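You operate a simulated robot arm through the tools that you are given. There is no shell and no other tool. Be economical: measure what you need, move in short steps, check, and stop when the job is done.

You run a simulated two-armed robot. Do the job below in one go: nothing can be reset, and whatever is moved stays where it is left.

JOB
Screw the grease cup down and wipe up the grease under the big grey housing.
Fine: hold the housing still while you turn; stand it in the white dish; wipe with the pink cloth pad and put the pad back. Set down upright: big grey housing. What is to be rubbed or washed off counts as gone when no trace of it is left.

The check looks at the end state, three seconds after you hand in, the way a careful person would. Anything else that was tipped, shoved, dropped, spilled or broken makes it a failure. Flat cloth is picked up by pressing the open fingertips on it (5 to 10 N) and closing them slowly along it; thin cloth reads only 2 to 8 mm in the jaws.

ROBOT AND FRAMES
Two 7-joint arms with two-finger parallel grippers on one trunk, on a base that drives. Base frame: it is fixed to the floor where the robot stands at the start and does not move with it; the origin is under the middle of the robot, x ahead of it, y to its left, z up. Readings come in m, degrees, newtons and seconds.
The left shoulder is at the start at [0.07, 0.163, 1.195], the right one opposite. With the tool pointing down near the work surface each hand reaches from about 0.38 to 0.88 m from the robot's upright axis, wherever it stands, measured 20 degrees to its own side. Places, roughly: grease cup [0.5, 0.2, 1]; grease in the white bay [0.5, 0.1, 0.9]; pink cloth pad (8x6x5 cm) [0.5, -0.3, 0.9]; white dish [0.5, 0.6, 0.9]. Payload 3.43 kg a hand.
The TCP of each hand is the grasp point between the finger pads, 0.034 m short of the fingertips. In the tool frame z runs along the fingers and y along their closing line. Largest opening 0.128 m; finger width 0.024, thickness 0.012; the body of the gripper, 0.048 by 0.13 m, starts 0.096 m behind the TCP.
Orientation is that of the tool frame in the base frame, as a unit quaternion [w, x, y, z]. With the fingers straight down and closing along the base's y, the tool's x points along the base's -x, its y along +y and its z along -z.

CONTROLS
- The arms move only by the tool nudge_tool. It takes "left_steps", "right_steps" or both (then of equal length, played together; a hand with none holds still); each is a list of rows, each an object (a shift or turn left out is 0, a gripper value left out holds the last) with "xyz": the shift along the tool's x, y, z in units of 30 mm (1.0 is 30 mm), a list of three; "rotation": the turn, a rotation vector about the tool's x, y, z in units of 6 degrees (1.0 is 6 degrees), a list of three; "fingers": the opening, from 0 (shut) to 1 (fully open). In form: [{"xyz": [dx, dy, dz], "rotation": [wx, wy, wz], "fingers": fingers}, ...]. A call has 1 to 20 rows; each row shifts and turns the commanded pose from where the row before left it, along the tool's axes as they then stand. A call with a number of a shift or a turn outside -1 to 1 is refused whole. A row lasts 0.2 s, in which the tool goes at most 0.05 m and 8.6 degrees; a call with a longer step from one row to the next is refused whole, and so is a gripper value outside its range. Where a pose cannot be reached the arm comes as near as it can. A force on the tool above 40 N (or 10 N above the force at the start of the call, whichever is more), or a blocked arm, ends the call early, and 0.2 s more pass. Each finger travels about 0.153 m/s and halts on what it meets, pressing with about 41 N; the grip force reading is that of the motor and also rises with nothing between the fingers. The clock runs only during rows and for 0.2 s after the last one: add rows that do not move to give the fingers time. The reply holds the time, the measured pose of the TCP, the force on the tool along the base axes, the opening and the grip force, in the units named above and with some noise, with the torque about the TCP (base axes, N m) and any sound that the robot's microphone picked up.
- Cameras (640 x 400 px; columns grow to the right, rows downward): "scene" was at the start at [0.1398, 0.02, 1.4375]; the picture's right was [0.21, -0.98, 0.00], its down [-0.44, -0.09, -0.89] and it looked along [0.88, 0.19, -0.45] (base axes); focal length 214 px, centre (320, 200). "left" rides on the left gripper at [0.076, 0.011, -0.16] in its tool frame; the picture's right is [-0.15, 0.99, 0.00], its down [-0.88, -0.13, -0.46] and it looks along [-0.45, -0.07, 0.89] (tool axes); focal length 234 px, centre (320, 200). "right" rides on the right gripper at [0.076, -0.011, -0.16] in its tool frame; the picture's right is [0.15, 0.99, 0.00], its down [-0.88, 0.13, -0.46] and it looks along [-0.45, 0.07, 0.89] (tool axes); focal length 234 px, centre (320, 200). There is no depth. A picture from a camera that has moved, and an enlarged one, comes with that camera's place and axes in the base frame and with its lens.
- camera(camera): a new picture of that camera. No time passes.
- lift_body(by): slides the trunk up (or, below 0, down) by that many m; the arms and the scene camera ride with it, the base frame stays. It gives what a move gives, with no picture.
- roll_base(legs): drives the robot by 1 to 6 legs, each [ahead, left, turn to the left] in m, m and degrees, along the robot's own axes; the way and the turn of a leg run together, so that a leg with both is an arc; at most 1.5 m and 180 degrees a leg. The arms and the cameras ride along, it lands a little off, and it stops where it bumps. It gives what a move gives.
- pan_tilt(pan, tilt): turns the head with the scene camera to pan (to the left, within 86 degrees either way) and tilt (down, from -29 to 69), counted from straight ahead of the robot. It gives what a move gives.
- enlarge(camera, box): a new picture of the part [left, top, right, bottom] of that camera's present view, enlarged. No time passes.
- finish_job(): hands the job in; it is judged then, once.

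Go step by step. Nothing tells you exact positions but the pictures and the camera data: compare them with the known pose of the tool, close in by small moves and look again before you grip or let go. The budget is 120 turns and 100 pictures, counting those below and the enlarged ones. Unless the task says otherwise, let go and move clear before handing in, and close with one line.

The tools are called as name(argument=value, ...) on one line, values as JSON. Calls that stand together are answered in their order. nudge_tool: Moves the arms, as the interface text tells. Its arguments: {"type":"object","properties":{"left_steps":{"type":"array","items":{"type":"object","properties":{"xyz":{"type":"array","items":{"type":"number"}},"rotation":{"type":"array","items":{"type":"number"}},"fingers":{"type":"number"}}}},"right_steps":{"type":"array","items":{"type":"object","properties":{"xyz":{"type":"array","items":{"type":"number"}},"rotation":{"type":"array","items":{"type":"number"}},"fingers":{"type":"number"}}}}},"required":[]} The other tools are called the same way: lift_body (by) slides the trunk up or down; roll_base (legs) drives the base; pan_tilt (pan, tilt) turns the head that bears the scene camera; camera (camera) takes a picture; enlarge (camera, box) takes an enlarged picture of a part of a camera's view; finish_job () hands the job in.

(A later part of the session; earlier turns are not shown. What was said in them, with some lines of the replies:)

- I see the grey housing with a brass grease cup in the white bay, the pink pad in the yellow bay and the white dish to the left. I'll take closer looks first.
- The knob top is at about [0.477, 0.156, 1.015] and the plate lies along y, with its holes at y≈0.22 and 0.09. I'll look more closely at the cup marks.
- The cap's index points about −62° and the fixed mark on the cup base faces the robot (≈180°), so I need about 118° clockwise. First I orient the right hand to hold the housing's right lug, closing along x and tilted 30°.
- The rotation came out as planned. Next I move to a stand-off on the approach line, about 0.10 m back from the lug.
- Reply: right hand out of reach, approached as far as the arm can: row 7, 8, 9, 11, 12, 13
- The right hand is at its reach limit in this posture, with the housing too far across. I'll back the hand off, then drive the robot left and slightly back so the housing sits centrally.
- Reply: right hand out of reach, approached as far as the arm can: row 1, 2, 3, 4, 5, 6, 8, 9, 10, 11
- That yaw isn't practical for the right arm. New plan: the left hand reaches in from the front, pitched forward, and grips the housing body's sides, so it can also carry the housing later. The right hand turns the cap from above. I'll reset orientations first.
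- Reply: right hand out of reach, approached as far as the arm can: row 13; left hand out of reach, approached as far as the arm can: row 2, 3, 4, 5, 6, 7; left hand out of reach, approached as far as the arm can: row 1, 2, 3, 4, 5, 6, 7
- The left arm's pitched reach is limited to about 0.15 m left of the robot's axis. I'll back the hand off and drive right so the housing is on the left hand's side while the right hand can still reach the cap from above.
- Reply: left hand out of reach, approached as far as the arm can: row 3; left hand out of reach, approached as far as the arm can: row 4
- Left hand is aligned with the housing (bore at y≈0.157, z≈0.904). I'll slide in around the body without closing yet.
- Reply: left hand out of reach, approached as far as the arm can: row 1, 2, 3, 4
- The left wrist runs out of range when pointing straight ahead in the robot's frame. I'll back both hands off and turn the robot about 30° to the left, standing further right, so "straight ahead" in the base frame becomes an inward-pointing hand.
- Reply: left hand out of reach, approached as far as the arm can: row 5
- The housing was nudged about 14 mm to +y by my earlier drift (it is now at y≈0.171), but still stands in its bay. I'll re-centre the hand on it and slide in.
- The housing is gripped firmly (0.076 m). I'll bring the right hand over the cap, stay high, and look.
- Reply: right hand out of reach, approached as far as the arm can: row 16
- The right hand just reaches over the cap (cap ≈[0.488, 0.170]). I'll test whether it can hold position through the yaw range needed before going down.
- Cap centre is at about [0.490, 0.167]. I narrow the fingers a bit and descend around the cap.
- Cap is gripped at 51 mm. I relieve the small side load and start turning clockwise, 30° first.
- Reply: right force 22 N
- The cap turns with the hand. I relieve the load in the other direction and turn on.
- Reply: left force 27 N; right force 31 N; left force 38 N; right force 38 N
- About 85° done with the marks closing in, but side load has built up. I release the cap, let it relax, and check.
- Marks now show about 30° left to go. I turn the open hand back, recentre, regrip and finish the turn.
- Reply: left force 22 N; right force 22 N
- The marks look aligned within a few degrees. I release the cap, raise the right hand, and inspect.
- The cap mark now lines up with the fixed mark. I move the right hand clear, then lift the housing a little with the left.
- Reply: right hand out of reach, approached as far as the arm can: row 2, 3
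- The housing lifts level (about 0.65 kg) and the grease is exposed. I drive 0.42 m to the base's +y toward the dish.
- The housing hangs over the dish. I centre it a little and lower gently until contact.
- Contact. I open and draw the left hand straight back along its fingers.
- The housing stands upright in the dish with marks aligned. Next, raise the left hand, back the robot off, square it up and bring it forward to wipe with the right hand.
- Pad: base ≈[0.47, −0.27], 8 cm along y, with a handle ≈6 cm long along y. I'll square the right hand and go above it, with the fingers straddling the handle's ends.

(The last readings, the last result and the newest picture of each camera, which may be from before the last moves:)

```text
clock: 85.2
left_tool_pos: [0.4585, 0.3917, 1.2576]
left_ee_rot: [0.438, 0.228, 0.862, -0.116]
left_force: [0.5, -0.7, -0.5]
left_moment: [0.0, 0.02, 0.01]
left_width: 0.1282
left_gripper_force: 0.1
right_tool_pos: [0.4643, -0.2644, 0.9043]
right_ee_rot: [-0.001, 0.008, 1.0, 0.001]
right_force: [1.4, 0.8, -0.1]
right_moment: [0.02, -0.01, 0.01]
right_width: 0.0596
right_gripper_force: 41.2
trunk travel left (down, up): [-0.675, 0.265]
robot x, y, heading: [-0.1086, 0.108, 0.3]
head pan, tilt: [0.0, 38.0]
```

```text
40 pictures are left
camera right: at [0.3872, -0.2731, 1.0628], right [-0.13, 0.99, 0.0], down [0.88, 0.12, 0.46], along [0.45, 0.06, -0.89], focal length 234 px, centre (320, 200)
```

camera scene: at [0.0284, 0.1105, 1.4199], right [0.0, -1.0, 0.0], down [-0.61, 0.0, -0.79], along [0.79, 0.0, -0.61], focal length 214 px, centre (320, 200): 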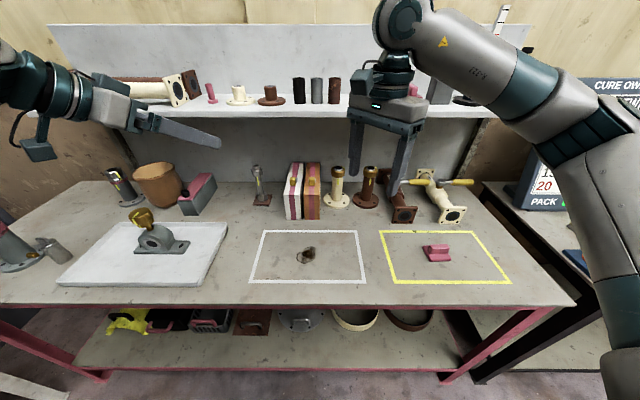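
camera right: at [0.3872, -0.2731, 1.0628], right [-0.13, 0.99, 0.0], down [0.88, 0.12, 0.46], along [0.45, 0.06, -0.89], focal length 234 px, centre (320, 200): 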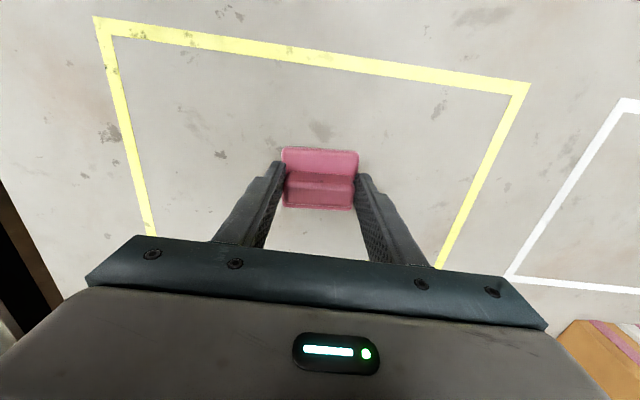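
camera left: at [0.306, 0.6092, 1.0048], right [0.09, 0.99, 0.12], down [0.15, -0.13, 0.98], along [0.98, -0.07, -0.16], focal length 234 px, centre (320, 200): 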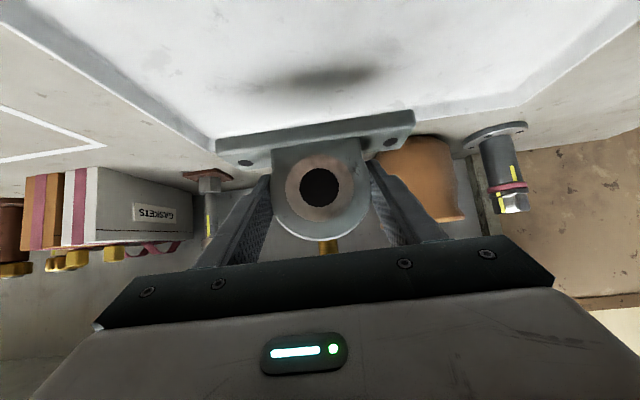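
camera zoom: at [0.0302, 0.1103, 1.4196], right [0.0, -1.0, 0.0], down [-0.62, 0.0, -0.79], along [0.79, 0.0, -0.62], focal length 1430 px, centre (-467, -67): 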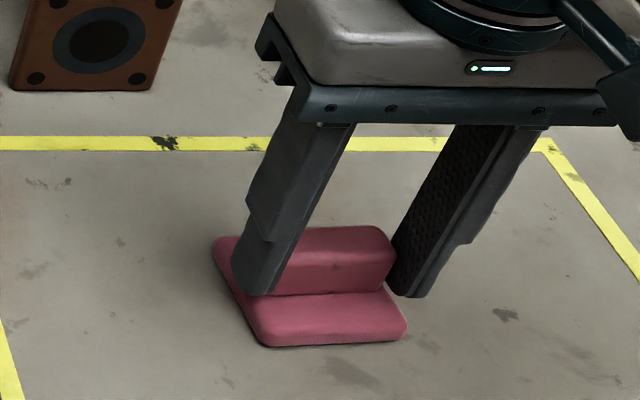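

The pad is held by its handle. The grease spans about x 0.434–0.502, y 0.124–0.187. I lift the pad and carry it over.

nudge_tool(right_steps=[{"xyz": [0, 0, -0.8]}, {"xyz": [0, 0, -0.8]}, {"xyz": [0, 1, 0]}, {"xyz": [0, 1, 0]}, {"xyz": [0, 1, 0]}, {"xyz": [0, 1, 0]}, {"xyz": [0, 1, 0]}, {"xyz": [0, 1, 0]}, {"xyz": [0, 1, 0]}, {"xyz": [0, 1, 0]}, {"xyz": [0, 1, 0]}, {"xyz": [0, 1, 0]}, {"xyz": [0, 1, 0]}, {"xyz": [0, 1, 0]}, {"xyz": [0, 1, 0]}, {"xyz": [0, 1, 0]}, {}])

camera(camera="right")

enlarge(camera="scene", box=[260, 200, 388, 280])

```text
clock: 88.8
left_tool_pos: [0.4581, 0.3908, 1.2567]
left_ee_rot: [0.438, 0.228, 0.862, -0.116]
left_force: [0.8, -0.8, 0.8]
left_moment: [0.02, 0.01, 0.02]
left_width: 0.128
left_gripper_force: 0.0
right_tool_pos: [0.4725, 0.1547, 0.9507]
right_ee_rot: [0.0, 0.009, 1.0, 0.001]
right_force: [1.1, -1.1, -0.3]
right_moment: [0.01, 0.0, 0.02]
right_width: 0.0592
right_gripper_force: 41.3
trunk travel left (down, up): [-0.675, 0.265]
robot x, y, heading: [-0.1094, 0.106, 0.2]
head pan, tilt: [0.0, 38.0]
```

```text
39 pictures are left
camera right: at [0.3948, 0.1456, 1.1103], right [-0.13, 0.99, 0.0], down [0.88, 0.11, 0.46], along [0.45, 0.06, -0.89], focal length 234 px, centre (320, 200)
```

right: 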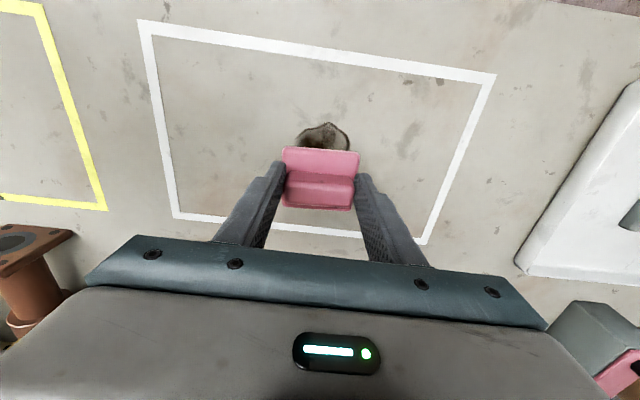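

```text
5.00 times, centred on (324, 240) of scene
camera zoom: at [0.0303, 0.1094, 1.4196], right [0.0, -1.0, 0.0], down [-0.62, 0.0, -0.79], along [0.79, 0.0, -0.62], focal length 1072 px, centre (300, 0)
```

zoom: 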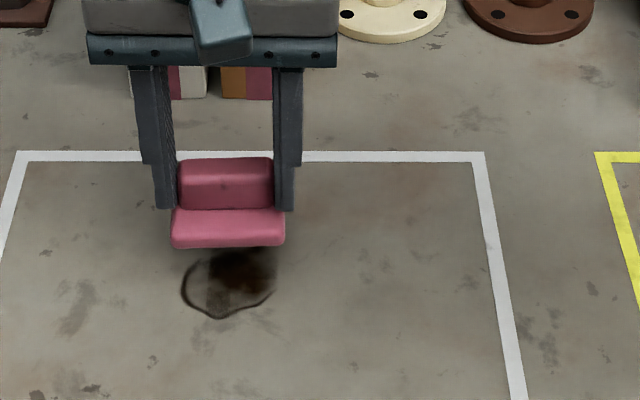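

nudge_tool(right_steps=[{"xyz": [0.3, 0, 0.7]}, {"xyz": [0, 0, 0.6]}, {"xyz": [0, 0, 0.1]}, {"xyz": [0, 0, 0.1]}, {}])

```text
clock: 90.0
left_tool_pos: [0.4593, 0.3914, 1.2575]
left_ee_rot: [0.438, 0.229, 0.862, -0.116]
left_force: [0.5, -0.6, -0.4]
left_moment: [-0.03, -0.01, -0.02]
left_width: 0.1281
left_gripper_force: 0.1
right_tool_pos: [0.4618, 0.1546, 0.9077]
right_ee_rot: [0.0, 0.009, 1.0, 0.0]
right_force: [-0.2, -0.2, -0.1]
right_moment: [-0.03, 0.03, -0.02]
right_width: 0.0595
right_gripper_force: 41.3
trunk travel left (down, up): [-0.675, 0.265]
robot x, y, heading: [-0.1088, 0.1074, 0.1]
head pan, tilt: [0.0, 38.0]
```

nudge_tool(right_steps=[{"xyz": [0, 0, 0.1]}, {"xyz": [0, 0, 0.1]}, {}])

```text
clock: 90.8
left_tool_pos: [0.4567, 0.3915, 1.2584]
left_ee_rot: [0.438, 0.228, 0.862, -0.116]
left_force: [-0.2, -0.6, -0.5]
left_moment: [0.01, 0.03, -0.03]
left_width: 0.1282
left_gripper_force: 0.0
right_tool_pos: [0.4628, 0.1566, 0.9025]
right_ee_rot: [0.0, 0.009, 1.0, 0.0]
right_force: [1.6, 1.2, 15.6]
right_moment: [-0.25, 0.07, 0.14]
right_width: 0.0593
right_gripper_force: 40.7
trunk travel left (down, up): [-0.675, 0.265]
robot x, y, heading: [-0.1025, 0.1087, 0.0]
head pan, tilt: [0.0, 38.0]
```

Pressing with about 15 N. I wipe in a back-and-forth pattern over the whole spot.

nudge_tool(right_steps=[{"xyz": [0, -0.7, 0]}, {"xyz": [0.6, 0, 0]}, {"xyz": [0.6, 0, 0]}, {"xyz": [-0.6, 0, 0]}, {"xyz": [-0.6, 0, 0]}, {"xyz": [-0.6, 0, 0]}, {"xyz": [-0.6, 0, 0]}, {"xyz": [0, 0.7, 0]}, {"xyz": [0.6, 0, 0]}, {"xyz": [0.6, 0, 0]}, {"xyz": [0.6, 0, 0]}, {"xyz": [0.6, 0, 0]}, {"xyz": [0, 0.7, 0]}, {"xyz": [-0.6, 0, 0]}, {"xyz": [-0.6, 0, 0]}, {"xyz": [-0.6, 0, 0]}, {"xyz": [-0.6, 0, 0]}, {"xyz": [0.6, -0.35, 0]}, {"xyz": [0.6, -0.35, 0]}])

enlarge(camera="scene", box=[260, 200, 388, 280])

```text
clock: 91.6
left_tool_pos: [0.4577, 0.3912, 1.2583]
left_ee_rot: [0.438, 0.228, 0.862, -0.115]
left_force: [-0.7, 1.4, 0.4]
left_moment: [-0.01, -0.01, 0.02]
left_width: 0.1281
left_gripper_force: 0.0
right_tool_pos: [0.4359, 0.1362, 0.9032]
right_ee_rot: [0.005, 0.009, 1.0, 0.001]
right_force: [-1.8, -3.4, 10.1]
right_moment: [-0.18, 0.41, 0.13]
right_width: 0.0593
right_gripper_force: 41.2
trunk travel left (down, up): [-0.675, 0.265]
robot x, y, heading: [-0.1052, 0.11, 0.1]
head pan, tilt: [0.0, 38.0]
stopped in row 3 (right hand): the force on the tool passed its limit (the readings are from after the stop); the commanded pose is now the measured one
```

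```text
5.00 times, centred on (324, 240) of scene
camera zoom: at [0.029, 0.11, 1.4194], right [0.0, -1.0, 0.0], down [-0.61, 0.0, -0.79], along [0.79, 0.0, -0.61], focal length 1072 px, centre (300, 0)
```

zoom: 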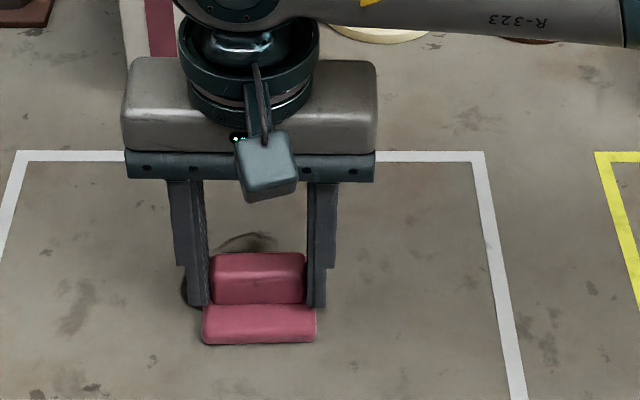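

Slower strokes to keep within the force limit.

nudge_tool(right_steps=[{"xyz": [-0.36, 0, 0]}, {"xyz": [-0.36, 0, 0]}, {"xyz": [-0.36, 0, 0]}, {"xyz": [-0.36, 0, 0]}, {"xyz": [-0.36, 0, 0]}, {"xyz": [-0.36, 0, 0]}, {"xyz": [0, 0.33, 0]}, {"xyz": [0, 0.33, 0]}, {"xyz": [0.36, 0, 0]}, {"xyz": [0.36, 0, 0]}, {"xyz": [0.36, 0, 0]}, {"xyz": [0.36, 0, 0]}, {"xyz": [0.36, 0, 0]}, {"xyz": [0.36, 0, 0]}, {"xyz": [0, 0.33, 0]}, {"xyz": [0, 0.33, 0]}])

enlarge(camera="scene", box=[260, 200, 388, 280])

```text
clock: 95.0
left_tool_pos: [0.4575, 0.3912, 1.258]
left_ee_rot: [0.439, 0.228, 0.861, -0.116]
left_force: [0.8, -1.2, 0.6]
left_moment: [0.0, 0.01, -0.04]
left_width: 0.1281
left_gripper_force: 0.0
right_tool_pos: [0.4346, 0.1776, 0.9031]
right_ee_rot: [0.002, 0.009, 1.0, 0.0]
right_force: [-3.5, -10.2, 22.3]
right_moment: [-0.48, -0.11, -0.14]
right_width: 0.0592
right_gripper_force: 40.9
trunk travel left (down, up): [-0.675, 0.265]
robot x, y, heading: [-0.1087, 0.107, 0.2]
head pan, tilt: [0.0, 38.0]
```

```text
5.00 times, centred on (324, 240) of scene
camera zoom: at [0.0276, 0.1094, 1.4198], right [0.0, -1.0, 0.0], down [-0.61, 0.0, -0.79], along [0.79, 0.0, -0.61], focal length 1072 px, centre (300, 0)
```

zoom: 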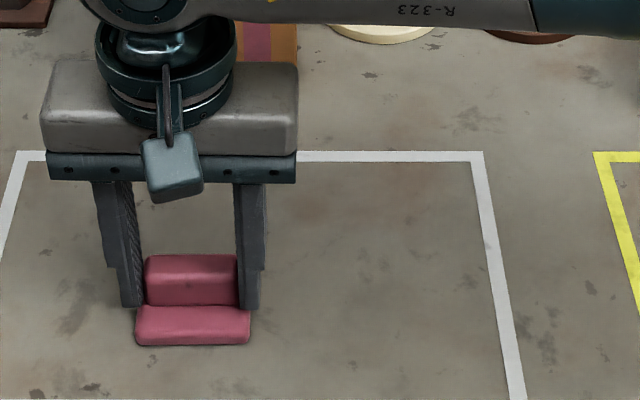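

Most is gone. I finish the left lane, then one more middle pass, then lift to inspect.

nudge_tool(right_steps=[{"xyz": [-0.36, 0, -0.02]}, {"xyz": [-0.36, 0, 0]}, {"xyz": [-0.36, 0, 0]}, {"xyz": [-0.36, 0, 0]}, {"xyz": [-0.36, 0, 0]}, {"xyz": [-0.36, 0, 0]}, {"xyz": [-0.2, -0.33, 0]}, {"xyz": [0, -0.33, 0]}, {"xyz": [0, -0.33, 0]}, {"xyz": [0.36, 0, 0]}, {"xyz": [0.36, 0, 0]}, {"xyz": [0.36, 0, 0]}, {"xyz": [0, 0, -0.8]}, {"xyz": [0, -0.9, -0.8]}, {"xyz": [0, -1, 0]}, {"xyz": [0, -1, 0]}, {"xyz": [0, -1, 0]}, {"xyz": [0, -1, 0]}])

enlarge(camera="scene", box=[260, 220, 356, 280])

camera(camera="scene")

```text
clock: 98.8
left_tool_pos: [0.4585, 0.3897, 1.2575]
left_ee_rot: [0.438, 0.228, 0.862, -0.115]
left_force: [-0.1, -0.5, -0.5]
left_moment: [0.03, 0.0, 0.01]
left_width: 0.1279
left_gripper_force: 0.0
right_tool_pos: [0.4732, -0.0035, 0.9522]
right_ee_rot: [0.004, 0.01, 1.0, 0.001]
right_force: [-0.4, 0.4, -0.9]
right_moment: [0.01, 0.02, -0.01]
right_width: 0.0589
right_gripper_force: 40.7
trunk travel left (down, up): [-0.675, 0.265]
robot x, y, heading: [-0.106, 0.1111, 0.3]
head pan, tilt: [0.0, 38.0]
```

```text
6.67 times, centred on (308, 250) of scene
camera zoom: at [0.0305, 0.1088, 1.4196], right [0.0, -1.0, 0.0], down [-0.62, 0.0, -0.79], along [0.79, 0.0, -0.62], focal length 1430 px, centre (400, -133)
```

zoom: 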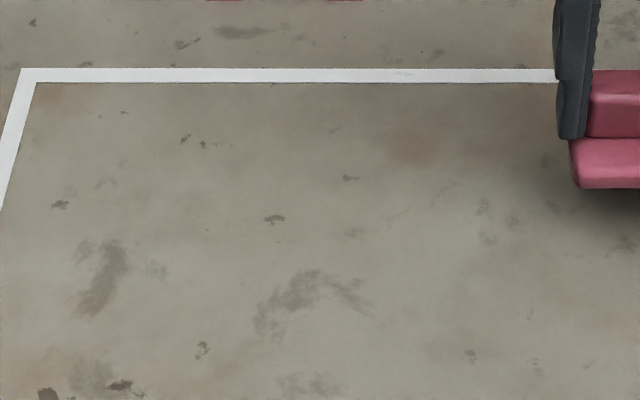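

```text
34 pictures are left
camera scene: at [0.0305, 0.1088, 1.4196], right [0.0, -1.0, 0.0], down [-0.62, 0.0, -0.79], along [0.79, 0.0, -0.62], focal length 214 px, centre (320, 200)
```

scene: 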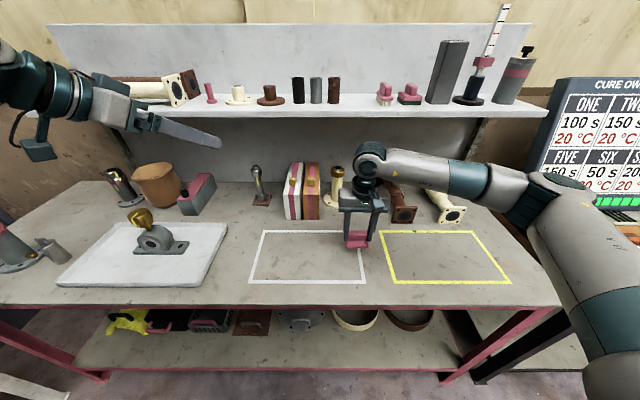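

The spot looks clean; I zoom further to make sure that no trace remains.

enlarge(camera="scene", box=[284, 237, 332, 267])

enlarge(camera="right", box=[440, 80, 600, 180])

```text
13.33 times, centred on (308, 252) of scene
camera zoom: at [0.0305, 0.1088, 1.4196], right [0.0, -1.0, 0.0], down [-0.62, 0.0, -0.79], along [0.79, 0.0, -0.62], focal length 2860 px, centre (480, -493)
```

zoom: 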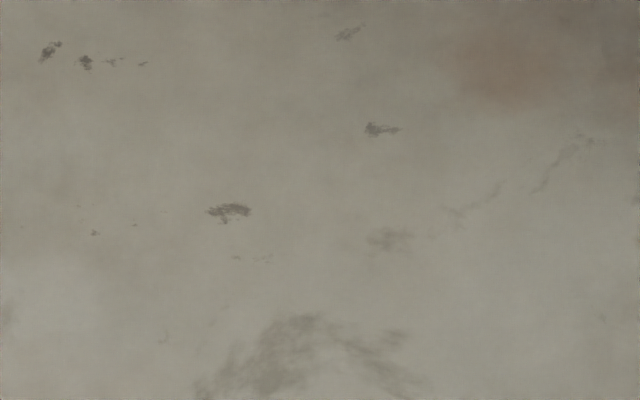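

```text
4.00 times, centred on (520, 130) of right
camera zoom: at [0.3975, -0.0135, 1.1104], right [-0.13, 0.99, 0.0], down [0.88, 0.11, 0.46], along [0.46, 0.06, -0.89], focal length 937 px, centre (-480, 480)
```

zoom: 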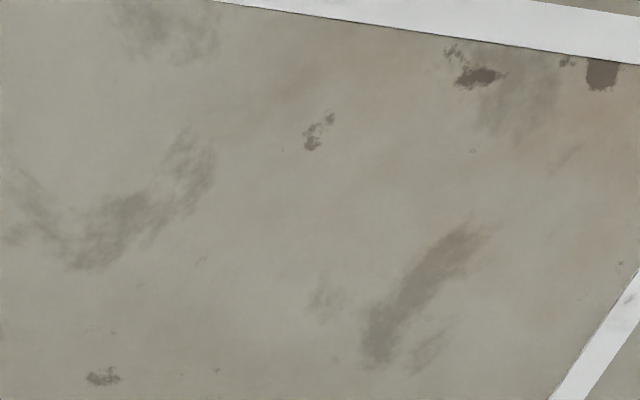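

Clean: only table texture remains. Next I put the pad back where it was.

nudge_tool(right_steps=[{"xyz": [0.033, -0.965, 0]}, {"xyz": [0.033, -0.965, 0]}, {"xyz": [0.033, -0.965, 0]}, {"xyz": [0.033, -0.965, 0]}, {"xyz": [0.033, -0.965, 0]}, {"xyz": [0.033, -0.965, 0]}, {"xyz": [0.033, -0.965, 0]}, {"xyz": [0.033, -0.965, 0]}, {"xyz": [0.033, -0.965, 0]}, {"xyz": [0, 0, 0.7]}, {"xyz": [0, 0, 0.6]}, {}])

camera(camera="right")

```text
clock: 101.4
left_tool_pos: [0.4577, 0.3915, 1.257]
left_ee_rot: [0.438, 0.229, 0.862, -0.117]
left_force: [0.6, -1.1, 0.2]
left_moment: [0.0, 0.01, -0.03]
left_width: 0.1281
left_gripper_force: 0.2
right_tool_pos: [0.4589, -0.2618, 0.9138]
right_ee_rot: [0.003, 0.009, 1.0, 0.002]
right_force: [-0.2, 0.2, -0.4]
right_moment: [-0.01, -0.06, 0.01]
right_width: 0.059
right_gripper_force: 40.7
trunk travel left (down, up): [-0.675, 0.265]
robot x, y, heading: [-0.1075, 0.1083, 0.1]
head pan, tilt: [0.0, 38.0]
```

```text
31 pictures are left
camera right: at [0.3809, -0.2718, 1.0727], right [-0.13, 0.99, 0.0], down [0.88, 0.11, 0.46], along [0.46, 0.06, -0.89], focal length 234 px, centre (320, 200)
```

right: 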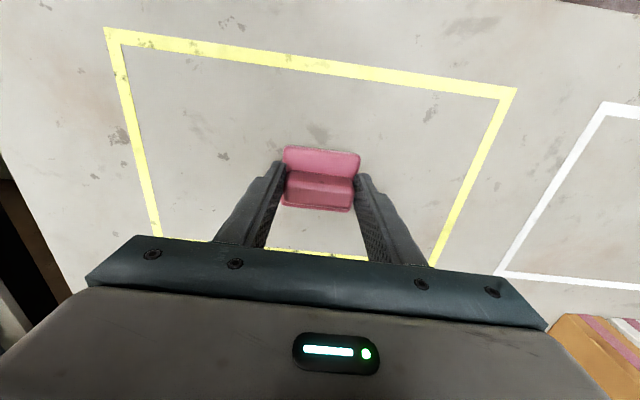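

nudge_tool(right_steps=[{"xyz": [-0.17, -0.05, 0.15]}, {"xyz": [0, 0, 0.1]}, {"xyz": [0, 0, 0.08]}, {}])

```text
clock: 102.4
left_tool_pos: [0.4581, 0.3914, 1.2571]
left_ee_rot: [0.438, 0.228, 0.862, -0.116]
left_force: [0.6, 0.3, 0.2]
left_moment: [-0.01, -0.01, -0.01]
left_width: 0.1278
left_gripper_force: 0.0
right_tool_pos: [0.4655, -0.2625, 0.9034]
right_ee_rot: [0.004, 0.01, 1.0, 0.001]
right_force: [-0.1, 0.3, 0.1]
right_moment: [0.0, -0.02, 0.03]
right_width: 0.0589
right_gripper_force: 41.2
trunk travel left (down, up): [-0.675, 0.265]
robot x, y, heading: [-0.105, 0.1105, 0.2]
head pan, tilt: [0.0, 38.0]
```

nudge_tool(right_steps=[{"xyz": [0, 0, 0.06]}, {}])

```text
clock: 103.0
left_tool_pos: [0.4571, 0.3911, 1.2577]
left_ee_rot: [0.439, 0.228, 0.861, -0.116]
left_force: [0.2, 0.3, 0.2]
left_moment: [0.0, 0.04, -0.01]
left_width: 0.1279
left_gripper_force: 0.1
right_tool_pos: [0.4653, -0.2633, 0.9026]
right_ee_rot: [0.004, 0.011, 1.0, 0.001]
right_force: [-1.0, -2.9, 11.1]
right_moment: [-0.27, 0.13, 0.05]
right_width: 0.0589
right_gripper_force: 40.7
trunk travel left (down, up): [-0.675, 0.265]
robot x, y, heading: [-0.1026, 0.1058, -0.0]
head pan, tilt: [0.0, 38.0]
```

The pad is on the table. I open, rise clear, and check.

nudge_tool(right_steps=[{"fingers": 0.55}, {"fingers": 0.7}, {"fingers": 0.85}, {}, {"xyz": [0, 0, -0.7]}, {"xyz": [0, 0, -1]}, {"xyz": [0, 0, -1]}, {"xyz": [0, 0, -1]}, {"xyz": [0, 0, -1]}, {"xyz": [0, 0, -1]}])

camera(camera="scene")

enlarge(camera="scene", box=[373, 220, 501, 300])

enlarge(camera="scene", box=[80, 195, 240, 295])

```text
clock: 105.2
left_tool_pos: [0.4581, 0.3912, 1.2564]
left_ee_rot: [0.437, 0.228, 0.862, -0.116]
left_force: [-0.1, 0.0, 0.8]
left_moment: [0.02, 0.0, 0.01]
left_width: 0.1282
left_gripper_force: 0.0
right_tool_pos: [0.4643, -0.2612, 1.0722]
right_ee_rot: [0.004, 0.01, 1.0, 0.0]
right_force: [0.0, -0.6, -0.1]
right_moment: [-0.07, 0.03, -0.04]
right_width: 0.1087
right_gripper_force: 0.0
trunk travel left (down, up): [-0.675, 0.265]
robot x, y, heading: [-0.1066, 0.1096, 0.2]
head pan, tilt: [0.0, 38.0]
```

```text
30 pictures are left
camera scene: at [0.0302, 0.1108, 1.4196], right [0.0, -1.0, 0.0], down [-0.62, 0.0, -0.79], along [0.79, 0.0, -0.62], focal length 214 px, centre (320, 200)
```

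scene: 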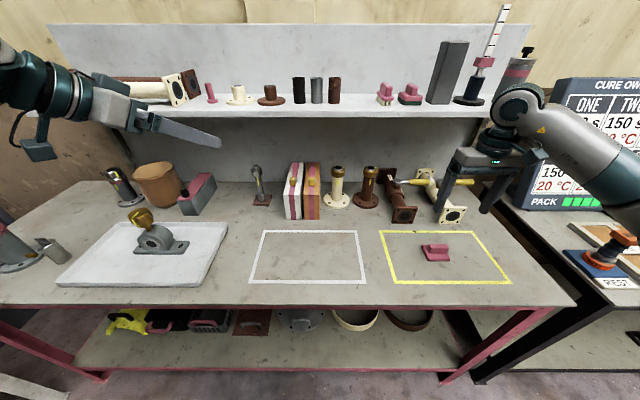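

```text
5.00 times, centred on (437, 260) of scene
camera zoom: at [0.0302, 0.1108, 1.4196], right [0.0, -1.0, 0.0], down [-0.62, 0.0, -0.79], along [0.79, 0.0, -0.62], focal length 1072 px, centre (-265, -100)
```

zoom: 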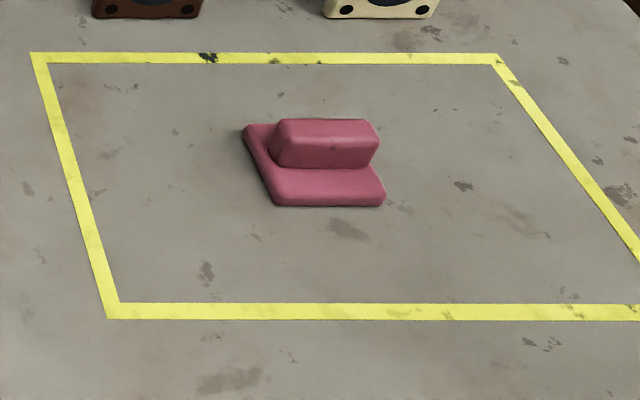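

```text
4.00 times, centred on (160, 245) of scene
camera zoom: at [0.0302, 0.1108, 1.4196], right [0.0, -1.0, 0.0], down [-0.62, 0.0, -0.79], along [0.79, 0.0, -0.62], focal length 858 px, centre (960, 20)
```

zoom: 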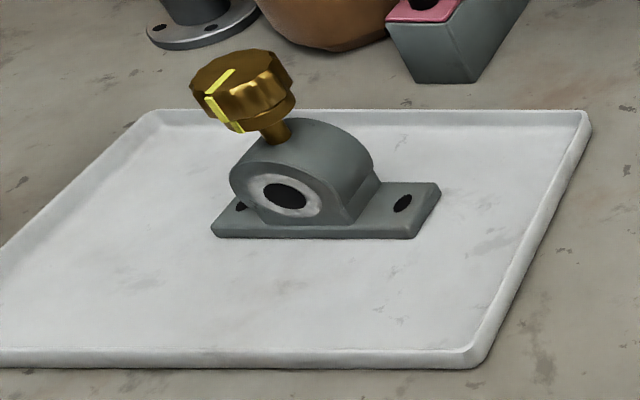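

Everything stands well. One last check of the cup's marks.

enlarge(camera="scene", box=[120, 202, 168, 232])

```text
13.33 times, centred on (144, 217) of scene
camera zoom: at [0.0302, 0.1108, 1.4196], right [0.0, -1.0, 0.0], down [-0.62, 0.0, -0.79], along [0.79, 0.0, -0.62], focal length 2860 px, centre (2667, -27)
```

zoom: 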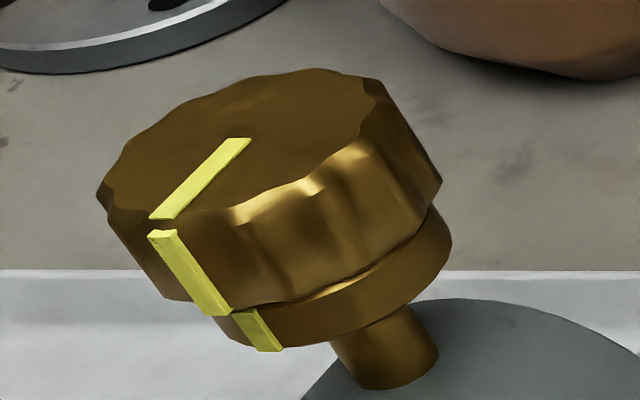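

The marks line up, the bench is clean, the pad is back and both hands are clear, so I hand in.

finish_job()

```text
The job is handed in.
```

The grease cup is screwed down until its marks line up. The housing stands upright in the white dish, the grease is wiped away with no trace visible, and the pink pad is back in its place.
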